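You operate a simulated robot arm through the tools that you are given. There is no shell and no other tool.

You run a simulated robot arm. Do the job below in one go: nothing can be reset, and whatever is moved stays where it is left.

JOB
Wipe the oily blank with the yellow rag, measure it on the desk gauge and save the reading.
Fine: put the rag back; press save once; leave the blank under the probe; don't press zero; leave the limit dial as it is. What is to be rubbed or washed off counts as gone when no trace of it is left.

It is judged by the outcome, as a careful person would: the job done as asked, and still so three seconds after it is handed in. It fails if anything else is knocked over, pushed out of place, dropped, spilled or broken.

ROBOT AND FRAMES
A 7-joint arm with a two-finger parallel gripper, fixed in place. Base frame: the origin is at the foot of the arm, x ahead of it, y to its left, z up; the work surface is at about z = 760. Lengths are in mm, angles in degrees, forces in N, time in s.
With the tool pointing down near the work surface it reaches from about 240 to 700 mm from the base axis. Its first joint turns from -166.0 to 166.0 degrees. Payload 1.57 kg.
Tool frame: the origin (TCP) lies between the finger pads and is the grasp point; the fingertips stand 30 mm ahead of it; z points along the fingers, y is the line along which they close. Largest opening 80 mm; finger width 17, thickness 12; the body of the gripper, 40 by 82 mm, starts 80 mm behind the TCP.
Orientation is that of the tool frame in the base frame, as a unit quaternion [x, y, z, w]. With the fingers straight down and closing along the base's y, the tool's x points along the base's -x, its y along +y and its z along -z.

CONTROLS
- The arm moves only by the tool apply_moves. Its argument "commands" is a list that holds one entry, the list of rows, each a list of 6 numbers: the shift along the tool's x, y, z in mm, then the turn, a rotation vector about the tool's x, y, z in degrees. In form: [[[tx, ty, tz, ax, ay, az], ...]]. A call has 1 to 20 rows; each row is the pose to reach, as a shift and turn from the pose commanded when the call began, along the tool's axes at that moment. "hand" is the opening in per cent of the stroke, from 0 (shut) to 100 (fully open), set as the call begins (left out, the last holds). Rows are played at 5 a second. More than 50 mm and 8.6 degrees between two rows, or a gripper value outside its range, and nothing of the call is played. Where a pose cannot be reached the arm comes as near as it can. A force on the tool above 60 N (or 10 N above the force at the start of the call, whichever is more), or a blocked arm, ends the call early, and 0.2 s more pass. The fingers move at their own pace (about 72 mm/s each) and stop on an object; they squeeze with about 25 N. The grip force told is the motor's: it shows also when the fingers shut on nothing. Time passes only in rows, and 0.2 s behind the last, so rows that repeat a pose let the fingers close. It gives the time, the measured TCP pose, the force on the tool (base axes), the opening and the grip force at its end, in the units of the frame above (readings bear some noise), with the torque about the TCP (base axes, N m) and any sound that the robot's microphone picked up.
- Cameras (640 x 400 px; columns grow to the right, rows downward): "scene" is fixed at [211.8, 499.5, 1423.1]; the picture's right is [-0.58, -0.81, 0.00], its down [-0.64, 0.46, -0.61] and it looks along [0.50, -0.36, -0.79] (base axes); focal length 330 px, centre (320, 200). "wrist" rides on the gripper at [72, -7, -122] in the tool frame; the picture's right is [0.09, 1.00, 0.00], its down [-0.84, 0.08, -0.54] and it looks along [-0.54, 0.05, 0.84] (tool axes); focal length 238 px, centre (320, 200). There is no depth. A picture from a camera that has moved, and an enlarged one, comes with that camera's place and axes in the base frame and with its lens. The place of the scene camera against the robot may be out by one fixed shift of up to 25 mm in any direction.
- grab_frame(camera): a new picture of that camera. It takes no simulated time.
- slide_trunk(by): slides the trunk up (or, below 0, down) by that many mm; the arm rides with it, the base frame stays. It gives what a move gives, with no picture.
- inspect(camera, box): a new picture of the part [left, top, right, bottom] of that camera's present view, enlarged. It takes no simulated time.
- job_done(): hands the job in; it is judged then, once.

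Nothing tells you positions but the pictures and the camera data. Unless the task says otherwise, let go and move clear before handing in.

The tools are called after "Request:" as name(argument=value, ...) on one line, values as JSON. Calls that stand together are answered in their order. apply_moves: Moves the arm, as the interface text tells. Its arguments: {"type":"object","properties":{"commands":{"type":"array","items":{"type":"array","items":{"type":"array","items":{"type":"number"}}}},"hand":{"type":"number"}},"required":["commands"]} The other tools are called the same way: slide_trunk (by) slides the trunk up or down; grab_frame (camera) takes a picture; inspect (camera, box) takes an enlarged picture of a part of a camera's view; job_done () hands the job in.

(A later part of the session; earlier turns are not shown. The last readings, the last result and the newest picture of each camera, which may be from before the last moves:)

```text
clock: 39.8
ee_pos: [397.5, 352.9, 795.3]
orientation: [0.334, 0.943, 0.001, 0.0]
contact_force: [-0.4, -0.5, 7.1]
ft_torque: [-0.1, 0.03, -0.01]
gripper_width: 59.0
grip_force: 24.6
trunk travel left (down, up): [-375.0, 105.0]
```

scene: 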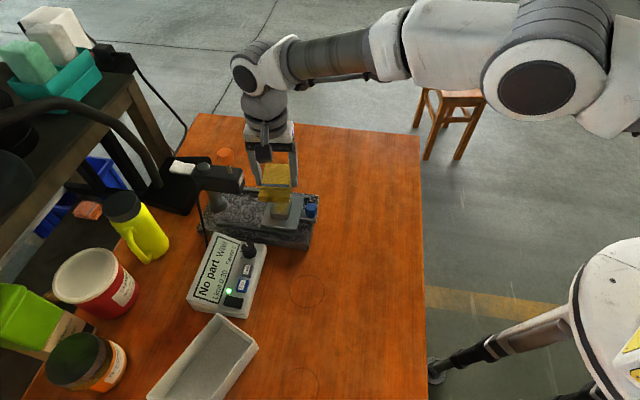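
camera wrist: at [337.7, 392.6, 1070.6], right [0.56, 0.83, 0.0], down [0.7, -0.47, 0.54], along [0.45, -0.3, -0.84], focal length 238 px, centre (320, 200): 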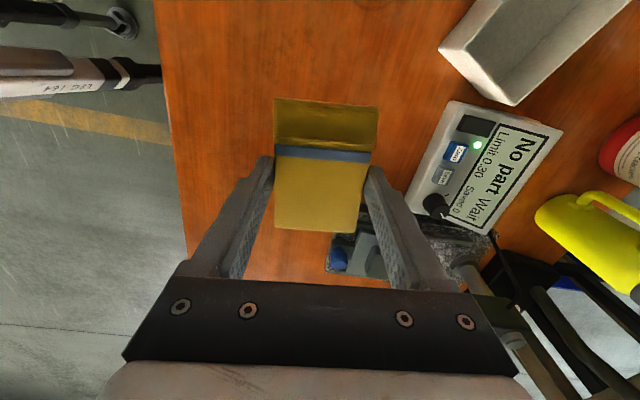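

Contact with the desk is confirmed at about 7 N. I'll open the fingers and rise straight up.

Request:
apply_moves(commands=[[[0, 0, 0, 0, 0, 0], [0, 0, 0, 0, 0, 0], [0, 0, 0, 0, 0, 0]]], hand=100)

Request:
apply_moves(commands=[[[0, 0, -10, 0, 0, 0], [0, 0, -30, 0, 0, 0], [0, 0, -60, 0, 0, 0], [0, 0, -90, 0, 0, 0], [0, 0, -120, 0, 0, 0], [0, 0, -150, 0, 0, 0], [0, 0, -150, 0, 0, 0]]], hand=100)

Request:
grab_frame(camera="wrist")

Request:
grab_frame(camera="scene")

```text
clock: 40.6
ee_pos: [398.6, 352.6, 795.4]
orientation: [0.334, 0.943, 0.0, 0.0]
contact_force: [0.4, 1.0, 0.0]
ft_torque: [-0.02, 0.0, -0.01]
gripper_width: 79.9
grip_force: 0.2
trunk travel left (down, up): [-375.0, 105.0]
```

```text
clock: 42.2
ee_pos: [398.3, 351.7, 944.0]
orientation: [0.335, 0.942, 0.0, -0.001]
contact_force: [0.2, -0.1, -0.4]
ft_torque: [-0.01, -0.02, 0.0]
gripper_width: 80.2
grip_force: 0.1
trunk travel left (down, up): [-375.0, 105.0]
```

```text
taken
camera wrist: at [338.0, 392.4, 1066.5], right [0.56, 0.83, 0.0], down [0.7, -0.47, 0.54], along [0.45, -0.3, -0.84], focal length 238 px, centre (320, 200)
```

wrist: 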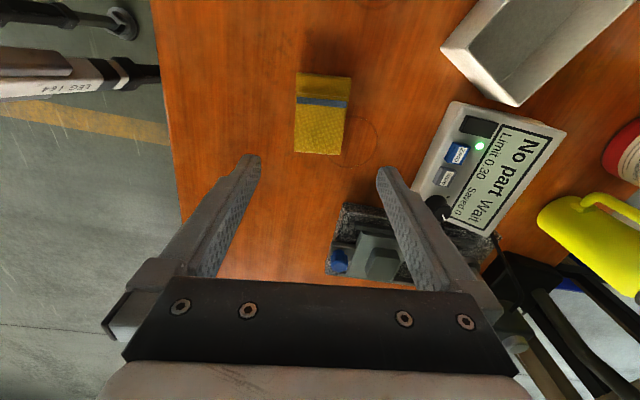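

```text
taken
```

scene: 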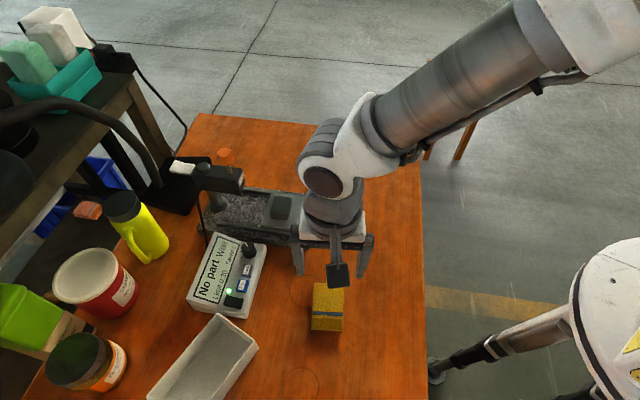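

The rag is back in its place. Next I'll turn the hand to face along the rails and look closely at the carriage knob and the probe.

Request:
apply_moves(commands=[[[-10, 2, -4, 0, 0, -7.5], [-20, 4, -8, 0, 0, -15], [-30, 6, -12, 0, 0, -22.5], [-40, 8, -16, 0, 0, -30], [-50, 10, -16, 0, 0, -37.5], [-60, 12, -16, 0, 0, -45], [-70, 14, -16, 0, 0, -52.5], [-80, 17, -16, 0, 0, -60], [-90, 19, -16, 0, 0, -67.5], [-100, 21, -16, 0, 0, -75], [-112, 24, -16, 0, 0, -83], [-112, 24, -16, 0, 0, -83]]], hand=100)

Request:
grab_frame(camera="wrist")

Request:
grab_frame(camera="scene")

```text
clock: 44.8
ee_pos: [500.9, 300.3, 959.3]
orientation: [-0.375, 0.927, -0.001, 0.0]
contact_force: [-0.1, 0.8, -0.6]
ft_torque: [0.0, 0.02, 0.02]
gripper_width: 80.0
grip_force: 0.1
trunk travel left (down, up): [-375.0, 105.0]
```

```text
taken
camera wrist: at [452.9, 245.6, 1082.3], right [-0.76, 0.65, 0.0], down [0.55, 0.64, 0.54], along [0.35, 0.41, -0.84], focal length 238 px, centre (320, 200)
```

wrist: 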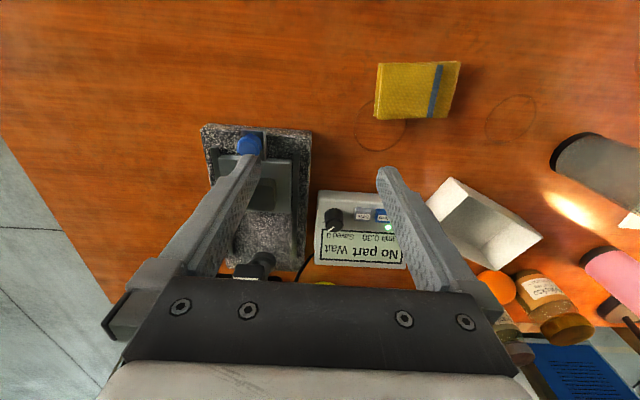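

```text
taken
```

scene: 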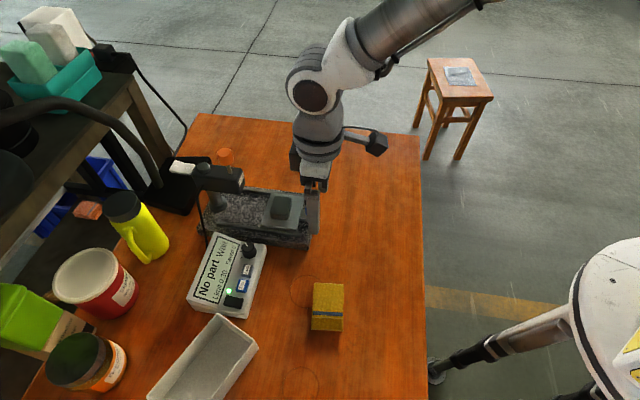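

Request:
inspect(camera="wrist", box=[180, 110, 340, 290])

Request:
inspect(camera="wrist", box=[300, 170, 440, 290])

```text
2.22 times, centred on (260, 200) of wrist
camera zoom: at [452.9, 245.6, 1082.3], right [-0.76, 0.65, 0.0], down [0.55, 0.64, 0.54], along [0.35, 0.41, -0.84], focal length 530 px, centre (453, 200)
```

zoom: 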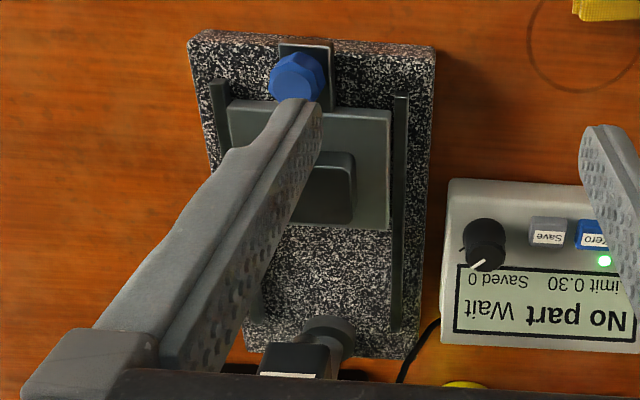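

```text
3.33 times, centred on (370, 230) of wrist
camera zoom: at [452.9, 245.6, 1082.3], right [-0.76, 0.65, 0.0], down [0.55, 0.64, 0.54], along [0.35, 0.41, -0.84], focal length 794 px, centre (153, 100)
```

zoom: 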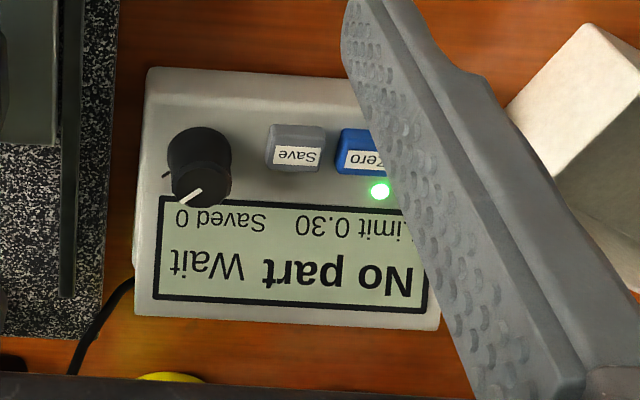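

I can see the knob at about (576, 267), 28 mm wide, on a tab at the near end of the carriage. I'll approach it with the hand tilted forward along the rails, which gives more reach and keeps clear of the probe head.

Request:
apply_moves(commands=[[[-2, -19, 15, 0, -5, 0], [-5, -38, 30, 0, -10, 0], [-7, -57, 45, 0, -15, 0], [-9, -75.5, 59, 0, -20, 0], [-9, -75.5, 59, 0, -20, 0]]], hand=60)

Request:
grab_frame(camera="wrist")

Request:
inspect(camera="scene", box=[200, 130, 340, 250])

```text
clock: 46.0
ee_pos: [559.1, 251.6, 901.2]
orientation: [-0.369, 0.913, 0.066, 0.162]
contact_force: [-0.7, -0.6, -0.1]
ft_torque: [0.0, 0.01, -0.03]
gripper_width: 48.1
grip_force: 0.1
trunk travel left (down, up): [-375.0, 105.0]
```

```text
taken
camera wrist: at [484.7, 171.5, 991.3], right [-0.75, 0.66, -0.03], down [0.38, 0.47, 0.8], along [0.54, 0.59, -0.6], focal length 238 px, centre (320, 200)
```

wrist: 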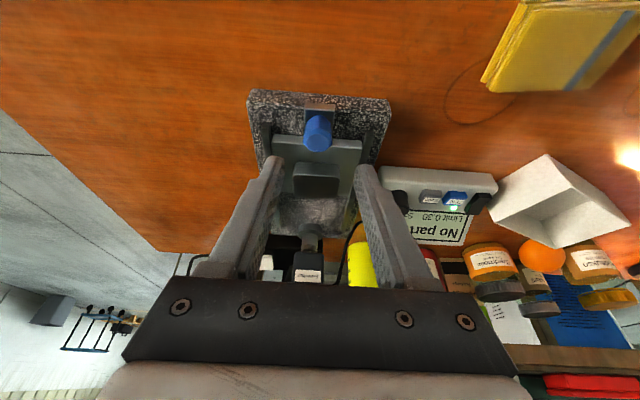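

```text
3.33 times, centred on (270, 190) of scene
camera zoom: at [211.8, 499.5, 1423.1], right [-0.58, -0.81, 0.0], down [-0.64, 0.46, -0.61], along [0.5, -0.36, -0.79], focal length 1100 px, centre (487, 233)
```

zoom: 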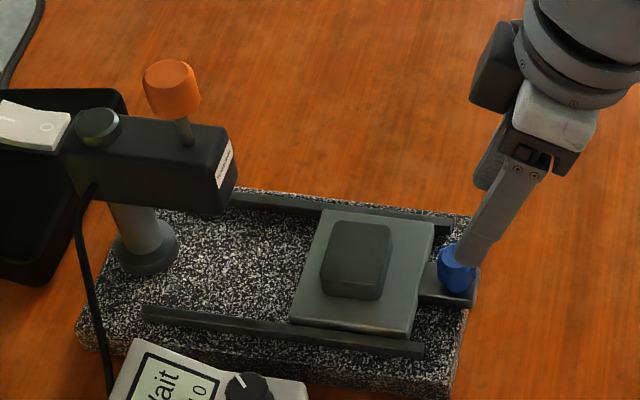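

Request:
inspect(camera="wrist", box=[230, 80, 410, 290])

Request:
inspect(camera="wrist", box=[265, 215, 375, 295])

```text
1.90 times, centred on (320, 185) of wrist
camera zoom: at [484.7, 171.5, 991.3], right [-0.75, 0.66, -0.03], down [0.38, 0.47, 0.8], along [0.54, 0.59, -0.6], focal length 454 px, centre (320, 229)
```

zoom: 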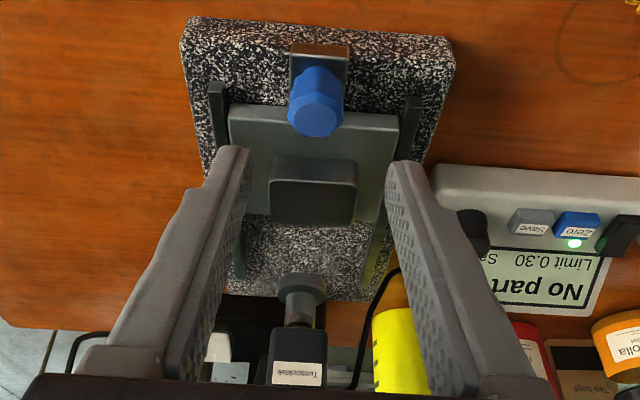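

```text
5.00 times, centred on (320, 255) of wrist
camera zoom: at [484.7, 171.5, 991.3], right [-0.75, 0.66, -0.03], down [0.38, 0.47, 0.8], along [0.54, 0.59, -0.6], focal length 1192 px, centre (320, -75)
```

zoom: 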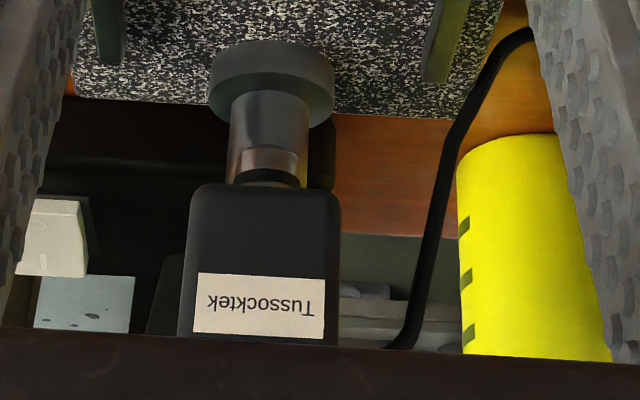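

Request:
apply_moves(commands=[[[1.5, -0.3, 20, 0, 0, 0], [3, -0.6, 38, 0, 0, 0], [4, -0.8, 50, 0, 0, 0], [4, -0.8, 50, 0, 0, 0]]], hand=60)

Request:
grab_frame(camera="wrist")

Request:
inspect(camera="scene", box=[260, 160, 340, 240])

```text
clock: 47.0
ee_pos: [569.7, 261.2, 851.6]
orientation: [-0.37, 0.913, 0.065, 0.161]
contact_force: [0.3, 1.2, -0.6]
ft_torque: [-0.01, 0.0, -0.03]
gripper_width: 48.1
grip_force: 0.1
trunk travel left (down, up): [-375.0, 105.0]
```

```text
taken
camera wrist: at [495.2, 180.9, 943.0], right [-0.75, 0.66, -0.03], down [0.38, 0.47, 0.8], along [0.54, 0.59, -0.6], focal length 238 px, centre (320, 200)
```

wrist: 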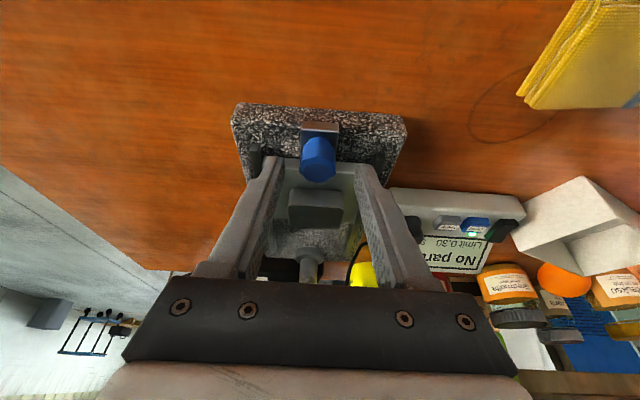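

```text
5.00 times, centred on (300, 200) of scene
camera zoom: at [211.8, 499.5, 1423.1], right [-0.58, -0.81, 0.0], down [-0.64, 0.46, -0.61], along [0.5, -0.36, -0.79], focal length 1651 px, centre (420, 200)
```

zoom: 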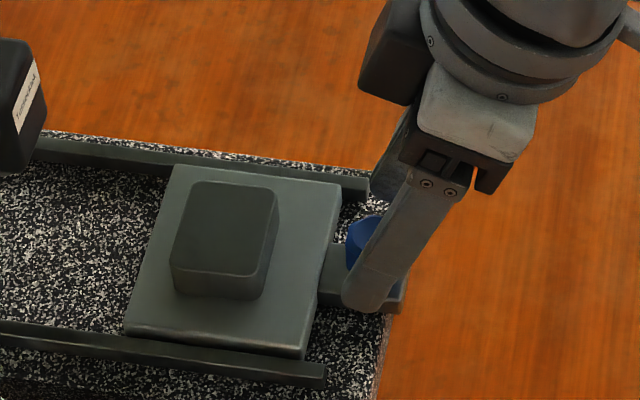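

Request:
apply_moves(commands=[[[0.5, -0.1, 6, 0, 0, 0], [1, -0.2, 12, 0, 0, 0], [1.4, -0.3, 17, 0, 0, 0], [1.4, -0.3, 17, 0, 0, 0]]], hand=60)

Request:
inspect(camera="wrist", box=[220, 90, 420, 290])

Request:
inspect(camera="scene", box=[260, 160, 340, 240])

```text
clock: 48.0
ee_pos: [572.8, 263.5, 835.3]
orientation: [-0.368, 0.913, 0.065, 0.161]
contact_force: [-0.8, -0.1, -0.3]
ft_torque: [0.0, 0.01, -0.04]
gripper_width: 48.0
grip_force: 0.0
trunk travel left (down, up): [-375.0, 105.0]
```

```text
2.00 times, centred on (320, 190) of wrist
camera zoom: at [498.2, 184.0, 926.4], right [-0.75, 0.66, -0.03], down [0.38, 0.47, 0.8], along [0.54, 0.59, -0.61], focal length 477 px, centre (320, 220)
```

zoom: 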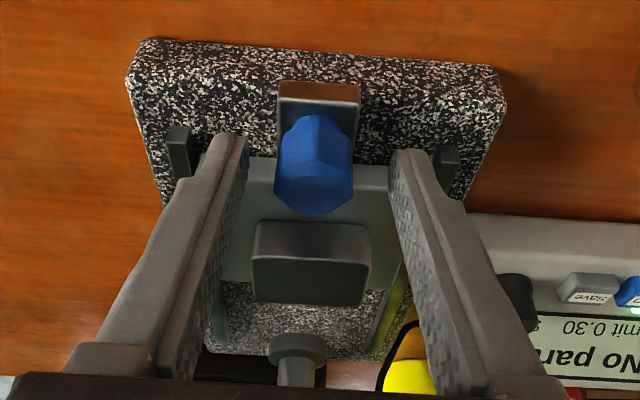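

```text
5.00 times, centred on (300, 200) of scene
camera zoom: at [211.8, 499.5, 1423.1], right [-0.58, -0.81, 0.0], down [-0.64, 0.46, -0.61], along [0.5, -0.36, -0.79], focal length 1651 px, centre (420, 200)
```

zoom: 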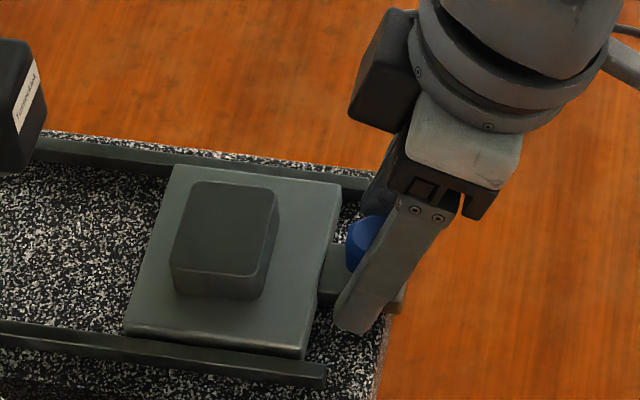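

The fingers straddle the knob; I'll close on it gently and check the hold.

Request:
apply_moves(commands=[[[0, 0, 0, 0, 0, 0], [0, 0, 0, 0, 0, 0], [0, 0, 0, 0, 0, 0]]], hand=0)

Request:
inspect(camera="wrist", box=[220, 90, 420, 290])

Request:
inspect(camera="scene", box=[260, 160, 340, 240])

```text
clock: 48.8
ee_pos: [573.9, 263.1, 837.1]
orientation: [-0.369, 0.913, 0.065, 0.161]
contact_force: [6.7, -5.7, -1.9]
ft_torque: [-0.01, -0.24, -0.08]
gripper_width: 24.7
grip_force: 36.2
trunk travel left (down, up): [-375.0, 105.0]
```

```text
2.00 times, centred on (320, 190) of wrist
camera zoom: at [499.2, 182.8, 926.5], right [-0.75, 0.66, -0.03], down [0.38, 0.47, 0.8], along [0.54, 0.59, -0.6], focal length 477 px, centre (320, 220)
```

zoom: 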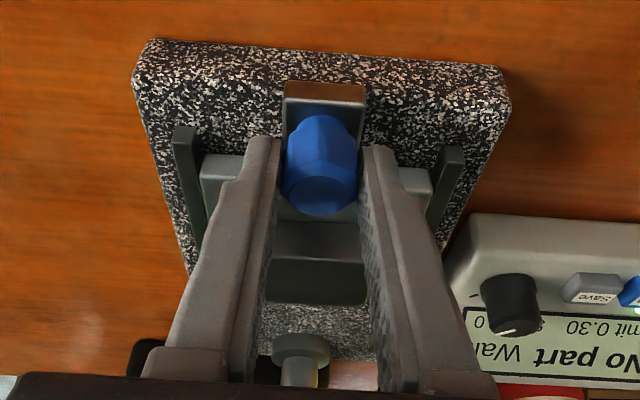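

```text
5.00 times, centred on (300, 200) of scene
camera zoom: at [211.8, 499.5, 1423.1], right [-0.58, -0.81, 0.0], down [-0.64, 0.46, -0.61], along [0.5, -0.36, -0.79], focal length 1651 px, centre (420, 200)
```

zoom: 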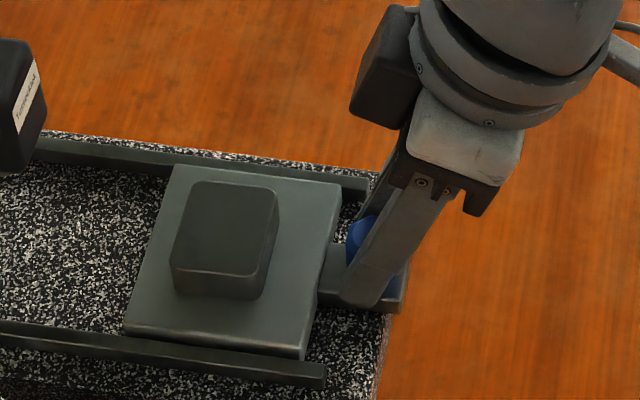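

Knob is held at 24.7 mm. I'll slide the carriage slowly along the rails toward the probe, watching the side force and the display.

Request:
apply_moves(commands=[[[-4.7, -0.8, 1.71, 0, 0, 0], [-9.4, -0.8, 3.42, 0, 0, 0], [-14.1, -0.8, 5.13, 0, 0, 0], [-18.8, -0.8, 6.84, 0, 0, 0], [-18.8, -0.8, 6.84, 0, 0, 0]]], hand=0)

Request:
inspect(camera="scene", box=[180, 140, 340, 320])

```text
clock: 50.0
ee_pos: [588.0, 277.9, 835.4]
orientation: [-0.369, 0.913, 0.065, 0.161]
contact_force: [5.1, -6.5, -0.4]
ft_torque: [-0.61, 0.36, -0.01]
gripper_width: 24.9
grip_force: 36.8
trunk travel left (down, up): [-375.0, 105.0]
```

```text
2.22 times, centred on (260, 230) of scene
camera zoom: at [211.8, 499.5, 1423.1], right [-0.58, -0.81, 0.0], down [-0.64, 0.46, -0.61], along [0.5, -0.36, -0.79], focal length 734 px, centre (453, 133)
```

zoom: 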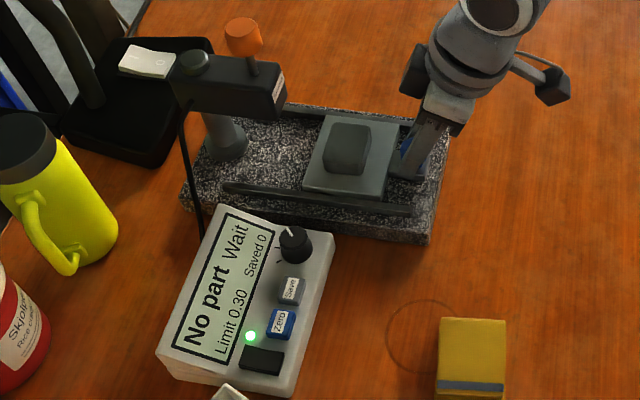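

Request:
apply_moves(commands=[[[-5.64, -1, 2.05, 0, 0, 0], [-11.28, -1, 4.1, 0, 0, 0], [-16.92, -1, 6.16, 0, 0, 0], [-22.56, -1, 8.2, 0, 0, 0], [-28.2, -1, 10.26, 0, 0, 0], [-33.84, -1, 12.3, 0, 0, 0], [-33.84, -1, 12.3, 0, 0, 0]]], hand=0)

Request:
inspect(camera="scene", box=[180, 140, 340, 320])

Request:
grab_frame(camera="wrist")

```text
clock: 51.6
ee_pos: [613.2, 302.8, 836.4]
orientation: [-0.369, 0.913, 0.066, 0.161]
contact_force: [-3.2, 3.2, -0.7]
ft_torque: [-0.05, 0.23, 0.1]
gripper_width: 24.6
grip_force: 36.0
trunk travel left (down, up): [-375.0, 105.0]
```

```text
2.22 times, centred on (260, 230) of scene
camera zoom: at [211.8, 499.5, 1423.1], right [-0.58, -0.81, 0.0], down [-0.64, 0.46, -0.61], along [0.5, -0.36, -0.79], focal length 734 px, centre (453, 133)
```

zoom: 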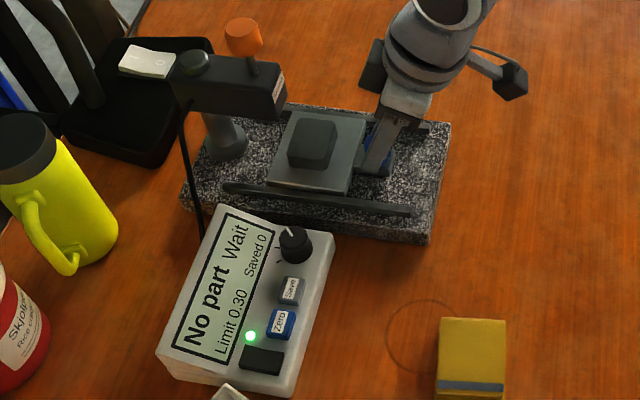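

```text
taken
camera wrist: at [539.3, 222.2, 926.6], right [-0.75, 0.66, -0.03], down [0.38, 0.47, 0.8], along [0.54, 0.59, -0.61], focal length 238 px, centre (320, 200)
```

wrist: 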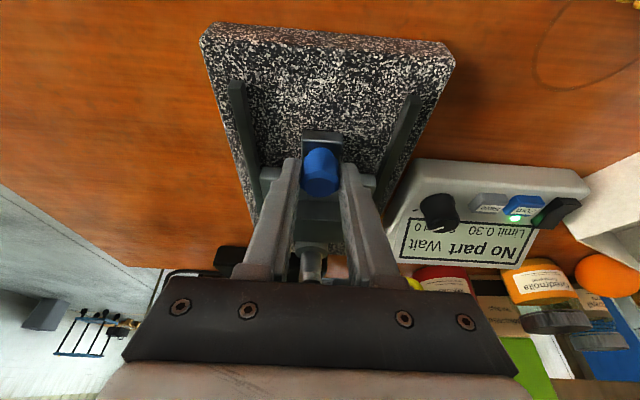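

Request:
apply_moves(commands=[[[-4.7, 0.3, 1.71, 0, 0, 0], [-9.4, 0.3, 3.42, 0, 0, 0], [-14.1, 0.3, 5.13, 0, 0, 0], [-18.8, 0.3, 6.84, 0, 0, 0], [-23.5, 0.3, 8.55, 0, 0, 0], [-28.2, 0.3, 10.26, 0, 0, 0], [-28.2, 0.3, 10.26, 0, 0, 0]]], hand=0)

Request:
inspect(camera="scene", box=[180, 140, 340, 320])

Request:
inspect(camera="scene", box=[190, 130, 310, 230])

```text
clock: 53.2
ee_pos: [634.7, 323.9, 835.6]
orientation: [-0.369, 0.913, 0.065, 0.16]
contact_force: [-9.4, 8.3, -4.5]
ft_torque: [0.09, 0.2, 0.05]
gripper_width: 24.7
grip_force: 36.8
trunk travel left (down, up): [-375.0, 105.0]
```

```text
2.22 times, centred on (260, 230) of scene
camera zoom: at [211.8, 499.5, 1423.1], right [-0.58, -0.81, 0.0], down [-0.64, 0.46, -0.61], along [0.5, -0.36, -0.79], focal length 734 px, centre (453, 133)
```

zoom: 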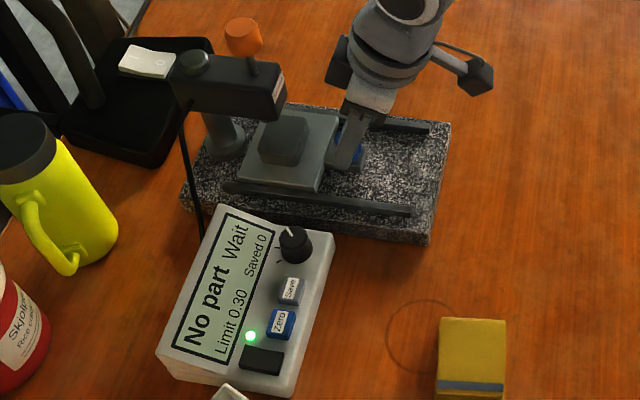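

```text
4.00 times, centred on (250, 180) of scene
camera zoom: at [211.8, 499.5, 1423.1], right [-0.58, -0.81, 0.0], down [-0.64, 0.46, -0.61], along [0.5, -0.36, -0.79], focal length 1321 px, centre (600, 280)
```

zoom: 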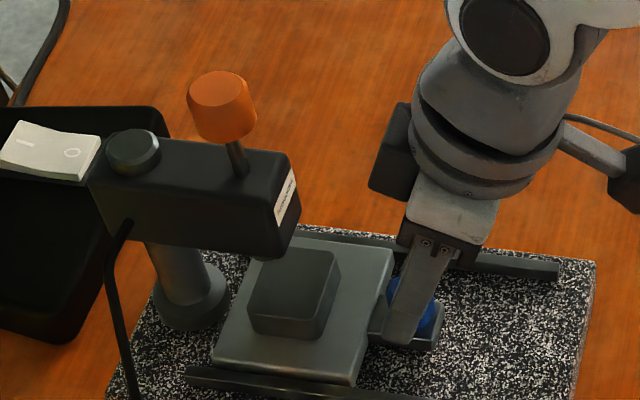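

Request:
inspect(camera="scene", box=[215, 140, 295, 220])

Request:
inspect(camera="wrist", box=[220, 90, 420, 290])

```text
5.00 times, centred on (255, 180) of scene
camera zoom: at [211.8, 499.5, 1423.1], right [-0.58, -0.81, 0.0], down [-0.64, 0.46, -0.61], along [0.5, -0.36, -0.79], focal length 1651 px, centre (645, 300)
```

zoom: 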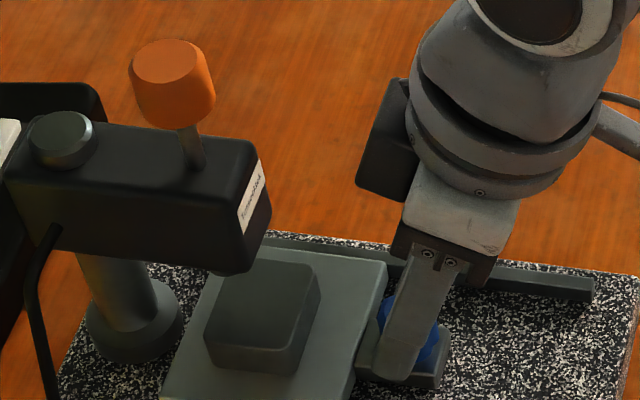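

```text
2.00 times, centred on (320, 190) of wrist
camera zoom: at [560.5, 243.4, 926.7], right [-0.75, 0.66, -0.03], down [0.38, 0.47, 0.79], along [0.54, 0.59, -0.61], focal length 477 px, centre (320, 220)
```

zoom: 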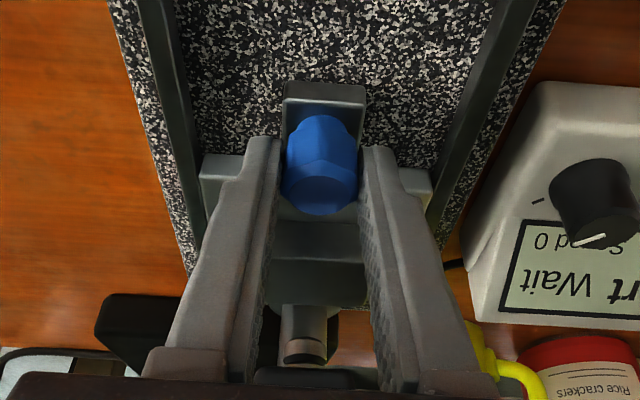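

The probe axis appears about 15 mm further along the rails. I'll correct the small side load and slide on slowly.

Request:
apply_moves(commands=[[[-2.82, 1.0, 1.03, 0, 0, 0], [-5.64, 1.2, 2.05, 0, 0, 0], [-8.46, 1.2, 3.08, 0, 0, 0], [-11.28, 1.2, 4.1, 0, 0, 0], [-11.28, 1.2, 4.1, 0, 0, 0]]], hand=0)

Request:
inspect(camera="scene", box=[180, 140, 340, 320])

Request:
inspect(camera="scene", box=[215, 140, 295, 220])

```text
clock: 54.4
ee_pos: [640.9, 331.1, 836.4]
orientation: [-0.369, 0.914, 0.065, 0.158]
contact_force: [-23.5, -8.3, 1.2]
ft_torque: [-0.38, 0.63, 0.08]
gripper_width: 24.8
grip_force: 36.6
trunk travel left (down, up): [-375.0, 105.0]
```

```text
2.22 times, centred on (260, 230) of scene
camera zoom: at [211.8, 499.5, 1423.1], right [-0.58, -0.81, 0.0], down [-0.64, 0.46, -0.61], along [0.5, -0.36, -0.79], focal length 734 px, centre (453, 133)
```

zoom: 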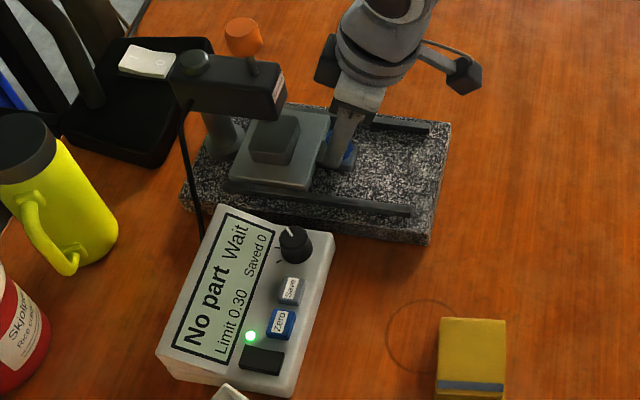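

```text
5.00 times, centred on (255, 180) of scene
camera zoom: at [211.8, 499.5, 1423.1], right [-0.58, -0.81, 0.0], down [-0.64, 0.46, -0.61], along [0.5, -0.36, -0.79], focal length 1651 px, centre (645, 300)
```

zoom: 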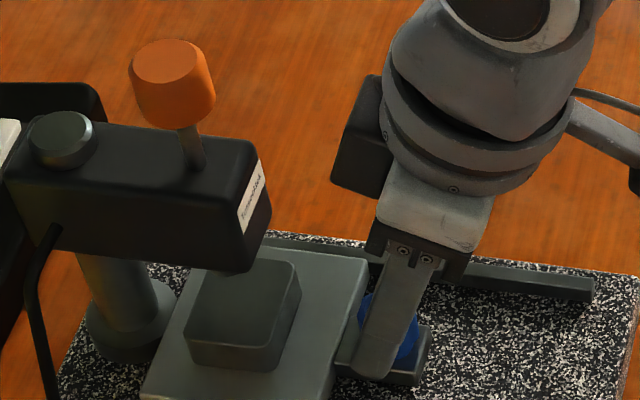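

The carriage has reached a firm stop after about 96 mm of travel, with the blank under the probe. I'll ease the load, let go of the knob and back away along the finger axis.

Request:
apply_moves(commands=[[[0.9, 0.3, -0.35, 0, 0, 0], [1.9, 0.6, -0.7, 0, 0, 0], [1.9, 0.6, -0.7, 0, 0, 0]]], hand=0)

Request:
apply_moves(commands=[[[0, 0, 0, 0, 0, 0], [0, 0, 0, 0, 0, 0], [0, 0, 0, 0, 0, 0]]], hand=55)

Request:
inspect(camera="wrist", box=[220, 90, 420, 290])

Request:
inspect(camera="scene", box=[180, 140, 340, 320])

```text
clock: 55.2
ee_pos: [641.4, 330.2, 836.5]
orientation: [-0.369, 0.913, 0.065, 0.16]
contact_force: [-11.5, -4.5, -3.7]
ft_torque: [-0.72, 0.78, -0.03]
gripper_width: 24.7
grip_force: 36.6
trunk travel left (down, up): [-375.0, 105.0]
```

```text
clock: 56.0
ee_pos: [641.7, 332.4, 837.0]
orientation: [-0.369, 0.912, 0.066, 0.163]
contact_force: [0.6, 0.2, 0.5]
ft_torque: [0.02, 0.01, -0.03]
gripper_width: 43.7
grip_force: 0.0
trunk travel left (down, up): [-375.0, 105.0]
```

```text
2.00 times, centred on (320, 190) of wrist
camera zoom: at [567.3, 251.0, 927.0], right [-0.75, 0.66, -0.03], down [0.38, 0.47, 0.8], along [0.54, 0.59, -0.6], focal length 477 px, centre (320, 220)
```

zoom: 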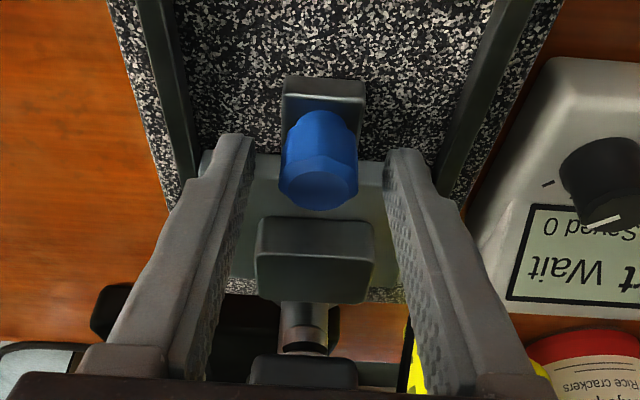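

```text
2.22 times, centred on (260, 230) of scene
camera zoom: at [211.8, 499.5, 1423.1], right [-0.58, -0.81, 0.0], down [-0.64, 0.46, -0.61], along [0.5, -0.36, -0.79], focal length 734 px, centre (453, 133)
```

zoom: 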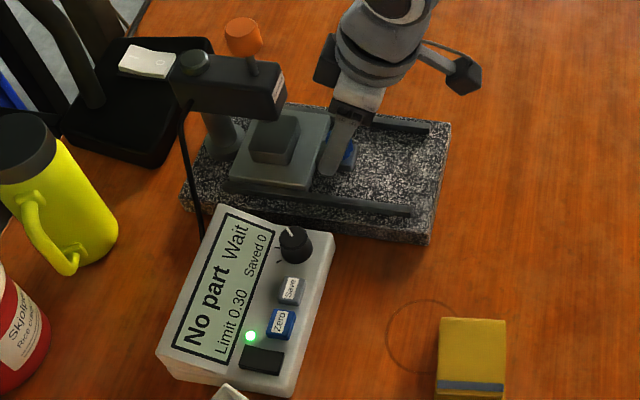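

Request:
apply_moves(commands=[[[0, 0, -15, 0, 0, 0], [0, 0, -35, 0, 0, 0], [0, 0, -55, 0, 0, 0], [0, 0, -75, 0, 0, 0], [0, 0, -75, 0, 0, 0]]], hand=55)

Request:
grab_frame(camera="wrist")

Request:
inspect(camera="scene", box=[180, 140, 340, 320])

```text
clock: 57.2
ee_pos: [622.4, 312.3, 906.8]
orientation: [-0.369, 0.913, 0.065, 0.161]
contact_force: [-0.7, 0.4, 0.3]
ft_torque: [0.02, -0.02, -0.03]
gripper_width: 44.0
grip_force: 0.2
trunk travel left (down, up): [-375.0, 105.0]
```

```text
taken
camera wrist: at [548.5, 232.5, 997.1], right [-0.75, 0.66, -0.03], down [0.38, 0.47, 0.8], along [0.54, 0.59, -0.6], focal length 238 px, centre (320, 200)
```

wrist: 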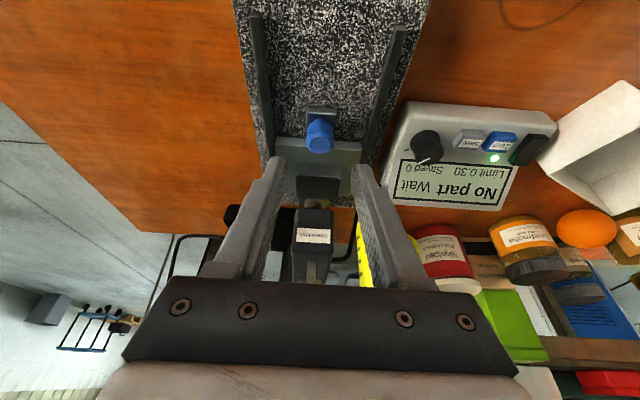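

```text
2.22 times, centred on (260, 230) of scene
camera zoom: at [211.8, 499.5, 1423.1], right [-0.58, -0.81, 0.0], down [-0.64, 0.46, -0.61], along [0.5, -0.36, -0.79], focal length 734 px, centre (453, 133)
```

zoom: 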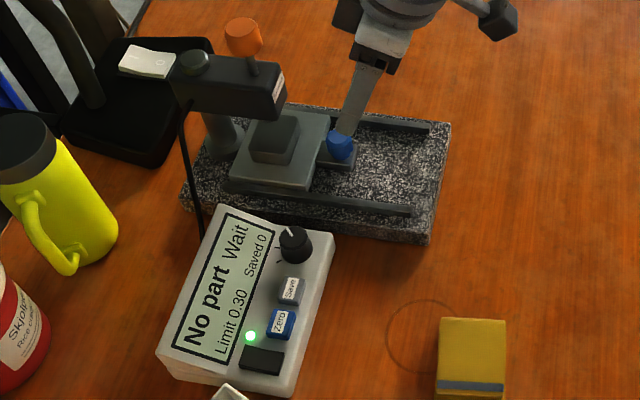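

Request:
inspect(camera="wrist", box=[250, 100, 390, 290])

Request:
inspect(camera="scene", box=[195, 140, 275, 220])

```text
2.11 times, centred on (320, 195) of wrist
camera zoom: at [548.5, 232.5, 997.1], right [-0.75, 0.66, -0.03], down [0.38, 0.47, 0.8], along [0.54, 0.59, -0.6], focal length 502 px, centre (320, 210)
```

zoom: 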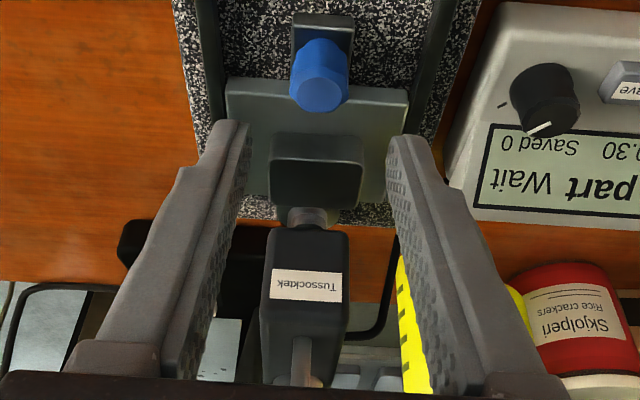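

```text
5.00 times, centred on (235, 180) of scene
camera zoom: at [211.8, 499.5, 1423.1], right [-0.58, -0.81, 0.0], down [-0.64, 0.46, -0.61], along [0.5, -0.36, -0.79], focal length 1651 px, centre (745, 300)
```

zoom: 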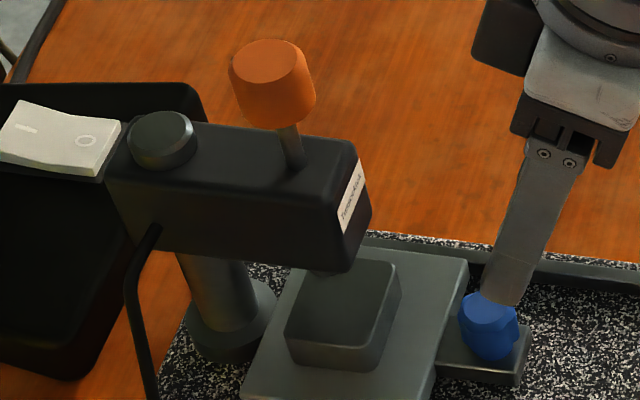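

Request:
inspect(camera="wrist", box=[290, 165, 350, 205])

Request:
inspect(camera="scene", box=[200, 135, 260, 195])

```text
10.00 times, centred on (320, 185) of wrist
camera zoom: at [548.5, 232.5, 997.1], right [-0.75, 0.66, -0.03], down [0.38, 0.47, 0.8], along [0.54, 0.59, -0.6], focal length 2384 px, centre (320, 350)
```

zoom: 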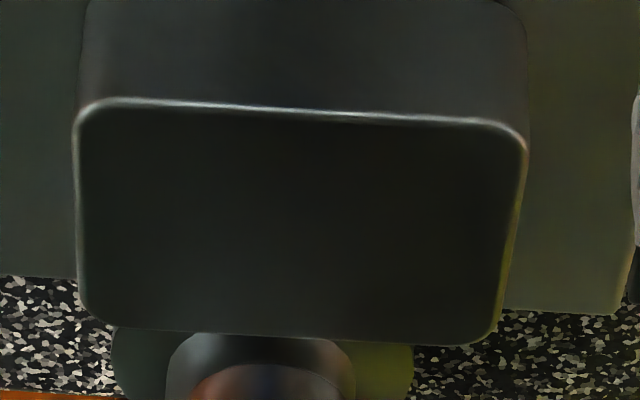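

```text
6.67 times, centred on (230, 165) of scene
camera zoom: at [211.8, 499.5, 1423.1], right [-0.58, -0.81, 0.0], down [-0.64, 0.46, -0.61], along [0.5, -0.36, -0.79], focal length 2201 px, centre (920, 433)
```

zoom: 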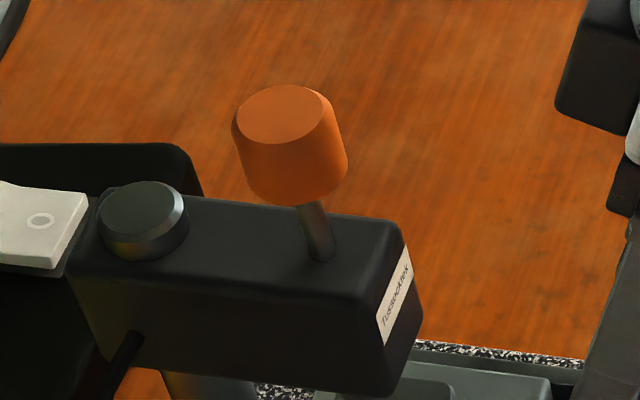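

The blank's top looks clean and it sits under the retracted probe, but the display still shows "No part". The orange knob on the probe's rod looks like what lowers it. I'll raise the hand, tilt it more and close the fingers to look at that knob.

Request:
apply_moves(commands=[[[-8, 0, -22, 0, 0, 0], [-21, 0, -42, 0, -4, 0], [-34, 0, -63, 0, -8, 0], [-47, -1, -84, 0, -12, 0], [-57, -1, -98, 0, -16, 0], [-63.5, -1, -107.8, 0, -20, 0], [-63.5, -1, -107.8, 0, -20, 0]]], hand=0)

Request:
grab_frame(camera="wrist")

Request:
inspect(camera="scene", box=[180, 100, 340, 220])

```text
clock: 58.8
ee_pos: [641.1, 328.5, 1030.5]
orientation: [-0.351, 0.872, 0.128, 0.317]
contact_force: [-0.2, 0.7, 0.6]
ft_torque: [0.01, 0.01, -0.03]
gripper_width: 0.0
grip_force: 21.3
trunk travel left (down, up): [-375.0, 105.0]
```

```text
taken
camera wrist: at [548.0, 231.3, 1078.0], right [-0.74, 0.67, -0.06], down [0.16, 0.26, 0.95], along [0.65, 0.7, -0.3], focal length 238 px, centre (320, 200)
```

wrist: 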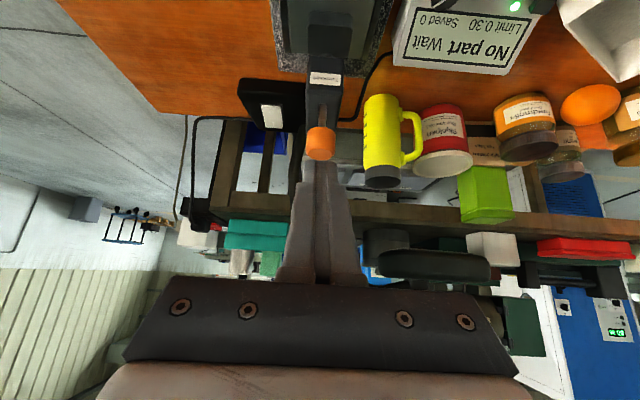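

```text
3.33 times, centred on (260, 160) of scene
camera zoom: at [211.8, 499.5, 1423.1], right [-0.58, -0.81, 0.0], down [-0.64, 0.46, -0.61], along [0.5, -0.36, -0.79], focal length 1100 px, centre (520, 333)
```

zoom: 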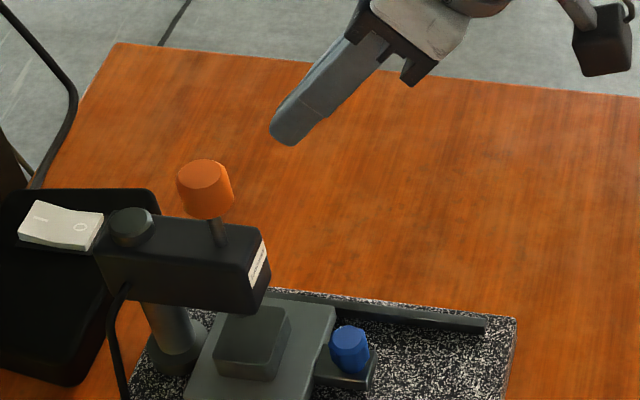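

Request:
inspect(camera="wrist", box=[280, 50, 370, 175])

```text
3.20 times, centred on (325, 112) of wrist
camera zoom: at [548.0, 231.3, 1078.0], right [-0.74, 0.67, -0.06], down [0.16, 0.26, 0.95], along [0.65, 0.7, -0.3], focal length 763 px, centre (304, 480)
```

zoom: 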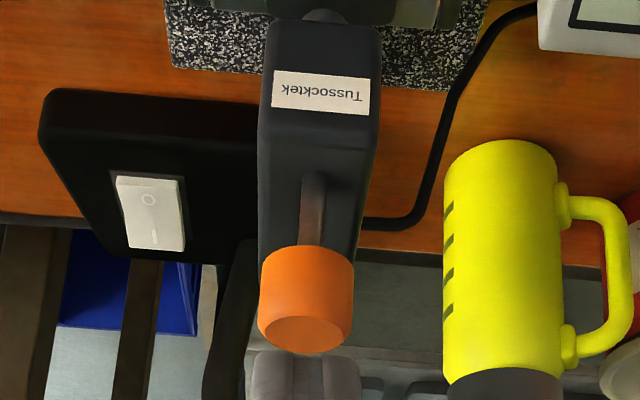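

The orange knob's top is at about (686, 376, 971), on a rod standing roughly 30 mm clear of the probe head. I'll bring the closed fingertips over it.

Request:
apply_moves(commands=[[[-10, 1, 14, 0, 0, 0], [-20, 2, 29, 0, 0, 0], [-31, 3, 45.6, 0, 0, 0], [-31, 3, 45.6, 0, 0, 0]]], hand=0)

Request:
grab_frame(camera="wrist")

Request:
inspect(camera="scene", box=[195, 120, 295, 220])

```text
clock: 59.8
ee_pos: [677.0, 366.9, 1014.6]
orientation: [-0.352, 0.871, 0.128, 0.318]
contact_force: [0.0, 0.0, -0.1]
ft_torque: [-0.03, 0.0, 0.01]
gripper_width: 0.0
grip_force: 20.9
trunk travel left (down, up): [-375.0, 105.0]
```

```text
taken
camera wrist: at [584.6, 270.4, 1062.3], right [-0.74, 0.67, -0.06], down [0.16, 0.26, 0.95], along [0.65, 0.7, -0.3], focal length 238 px, centre (320, 200)
```

wrist: 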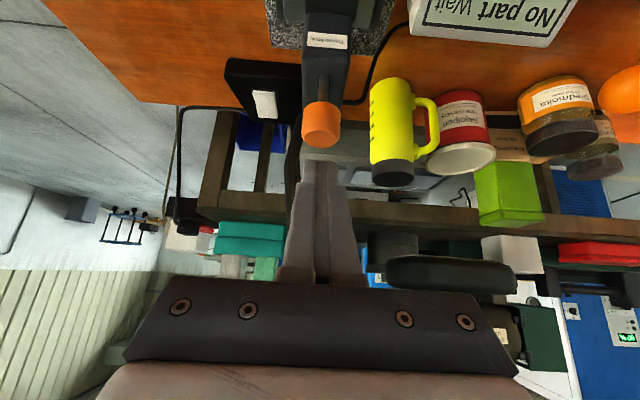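

```text
4.00 times, centred on (245, 170) of scene
camera zoom: at [211.8, 499.5, 1423.1], right [-0.58, -0.81, 0.0], down [-0.64, 0.46, -0.61], along [0.5, -0.36, -0.79], focal length 1321 px, centre (620, 320)
```

zoom: 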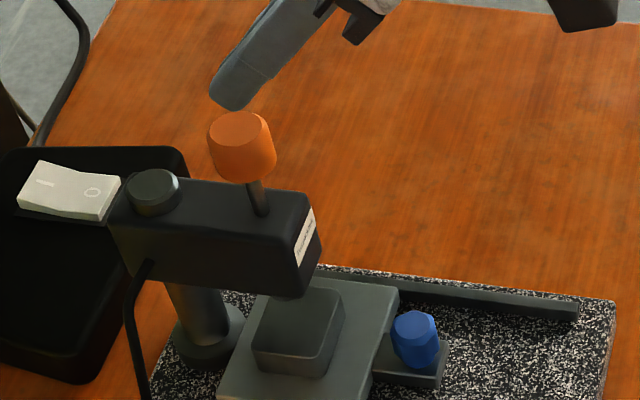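

Request:
inspect(camera="wrist", box=[280, 50, 370, 175])

Request:
inspect(camera="scene", box=[215, 120, 275, 180])

```text
3.20 times, centred on (325, 112) of wrist
camera zoom: at [584.6, 270.4, 1062.3], right [-0.74, 0.67, -0.06], down [0.16, 0.26, 0.95], along [0.65, 0.7, -0.3], focal length 763 px, centre (304, 480)
```

zoom: 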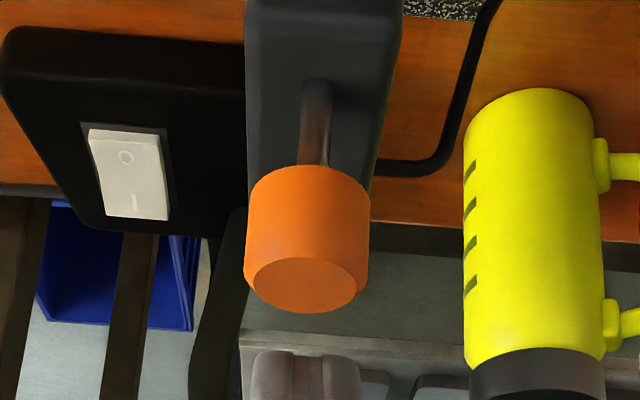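

```text
6.67 times, centred on (245, 150) of scene
camera zoom: at [211.8, 499.5, 1423.1], right [-0.58, -0.81, 0.0], down [-0.64, 0.46, -0.61], along [0.5, -0.36, -0.79], focal length 2201 px, centre (820, 533)
```

zoom: 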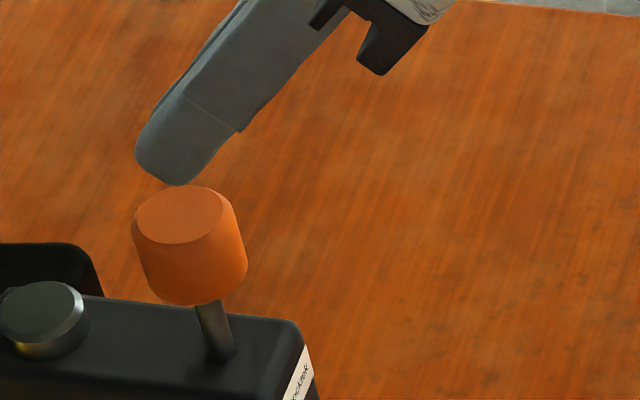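

The fingertips are lined up over the knob. I'll come down in small steps until I feel contact.

Request:
apply_moves(commands=[[[-3.8, 0, 3.2, 0, 0, 0], [-0.6, 0, 7.0, 0, 0, 0], [2.6, 0, 10.9, 0, 0, 0], [2.6, 0, 10.9, 0, 0, 0]]], hand=0)

Request:
inspect(camera="scene", box=[215, 120, 275, 180])

Request:
inspect(camera="wrist", box=[280, 50, 370, 175])

```text
clock: 60.8
ee_pos: [680.4, 371.0, 1006.5]
orientation: [-0.352, 0.871, 0.128, 0.317]
contact_force: [-0.4, 0.3, 0.2]
ft_torque: [-0.02, 0.02, 0.01]
gripper_width: 0.0
grip_force: 21.1
trunk travel left (down, up): [-375.0, 105.0]
```

```text
6.67 times, centred on (245, 150) of scene
camera zoom: at [211.8, 499.5, 1423.1], right [-0.58, -0.81, 0.0], down [-0.64, 0.46, -0.61], along [0.5, -0.36, -0.79], focal length 2201 px, centre (820, 533)
```

zoom: 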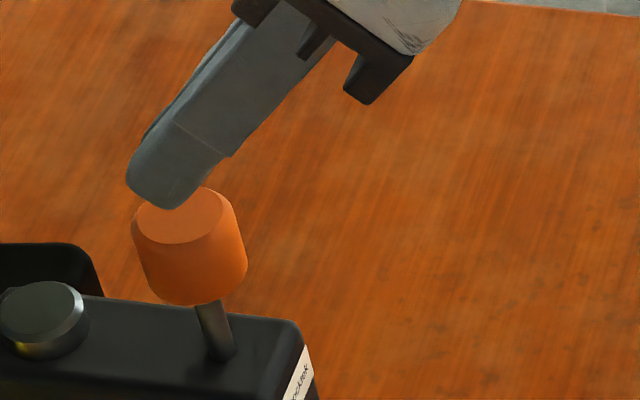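

```text
3.20 times, centred on (325, 112) of wrist
camera zoom: at [588.1, 273.8, 1052.7], right [-0.74, 0.67, -0.06], down [0.16, 0.26, 0.95], along [0.65, 0.7, -0.3], focal length 763 px, centre (304, 480)
```

zoom: 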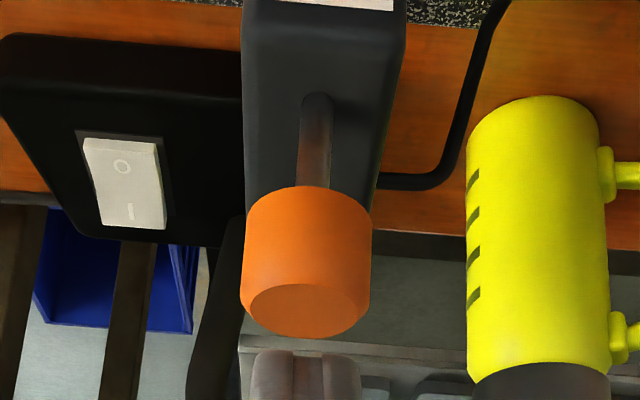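

Request:
apply_moves(commands=[[[-3.8, 0, 3.2, 0, 0, 0], [-1.2, 0, 6.3, 0, 0, 0], [1.3, 0, 9.3, 0, 0, 0], [1.3, 0, 9.3, 0, 0, 0]]], hand=0)

Request:
inspect(camera="scene", box=[215, 120, 275, 180])

```text
clock: 61.8
ee_pos: [683.4, 374.8, 996.7]
orientation: [-0.352, 0.871, 0.128, 0.317]
contact_force: [-0.4, 0.1, 0.0]
ft_torque: [-0.01, 0.01, 0.01]
gripper_width: 0.0
grip_force: 21.0
trunk travel left (down, up): [-375.0, 105.0]
```

```text
6.67 times, centred on (245, 150) of scene
camera zoom: at [211.8, 499.5, 1423.1], right [-0.58, -0.81, 0.0], down [-0.64, 0.46, -0.61], along [0.5, -0.36, -0.79], focal length 2201 px, centre (820, 533)
```

zoom: 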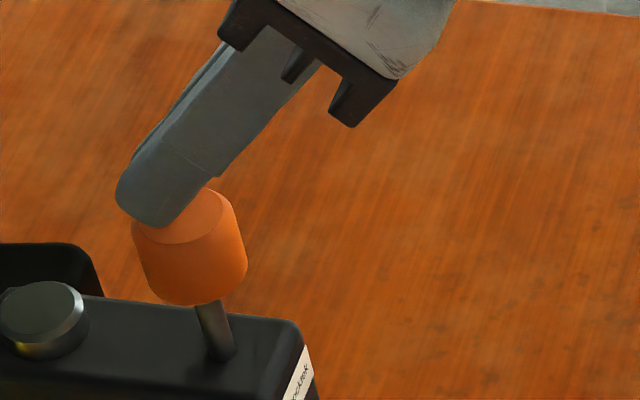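

Request:
apply_moves(commands=[[[1.0, 0, 1.15, 0, 0, 0], [1.93, 0, 2.3, 0, 0, 0], [1.93, 0, 2.3, 0, 0, 0]]], hand=0)

Request:
apply_moves(commands=[[[1.0, 0, 1.15, 0, 0, 0], [1.93, 0, 2.3, 0, 0, 0], [1.93, 0, 2.3, 0, 0, 0]]], hand=0)

Request:
inspect(camera="scene", box=[215, 120, 275, 180])

```text
clock: 62.6
ee_pos: [684.8, 375.1, 994.8]
orientation: [-0.352, 0.871, 0.128, 0.318]
contact_force: [-0.5, -0.2, 3.0]
ft_torque: [0.03, -0.01, 0.0]
gripper_width: 0.0
grip_force: 21.4
trunk travel left (down, up): [-375.0, 105.0]
```

```text
clock: 63.4
ee_pos: [683.1, 374.8, 990.0]
orientation: [-0.352, 0.872, 0.128, 0.316]
contact_force: [0.3, 0.2, 0.3]
ft_torque: [-0.01, -0.02, 0.03]
gripper_width: 0.2
grip_force: 21.5
trunk travel left (down, up): [-375.0, 105.0]
```

```text
6.67 times, centred on (245, 150) of scene
camera zoom: at [211.8, 499.5, 1423.1], right [-0.58, -0.81, 0.0], down [-0.64, 0.46, -0.61], along [0.5, -0.36, -0.79], focal length 2201 px, centre (820, 533)
```

zoom: 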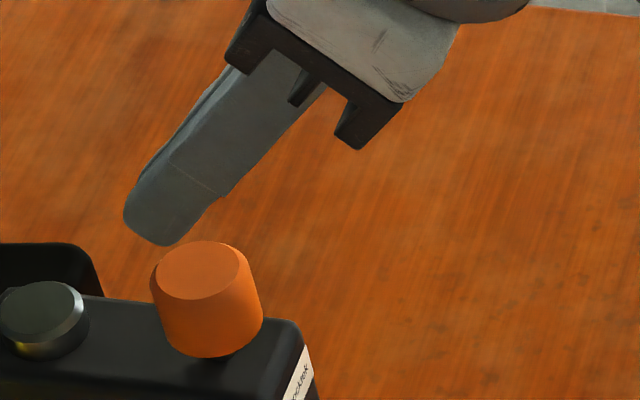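

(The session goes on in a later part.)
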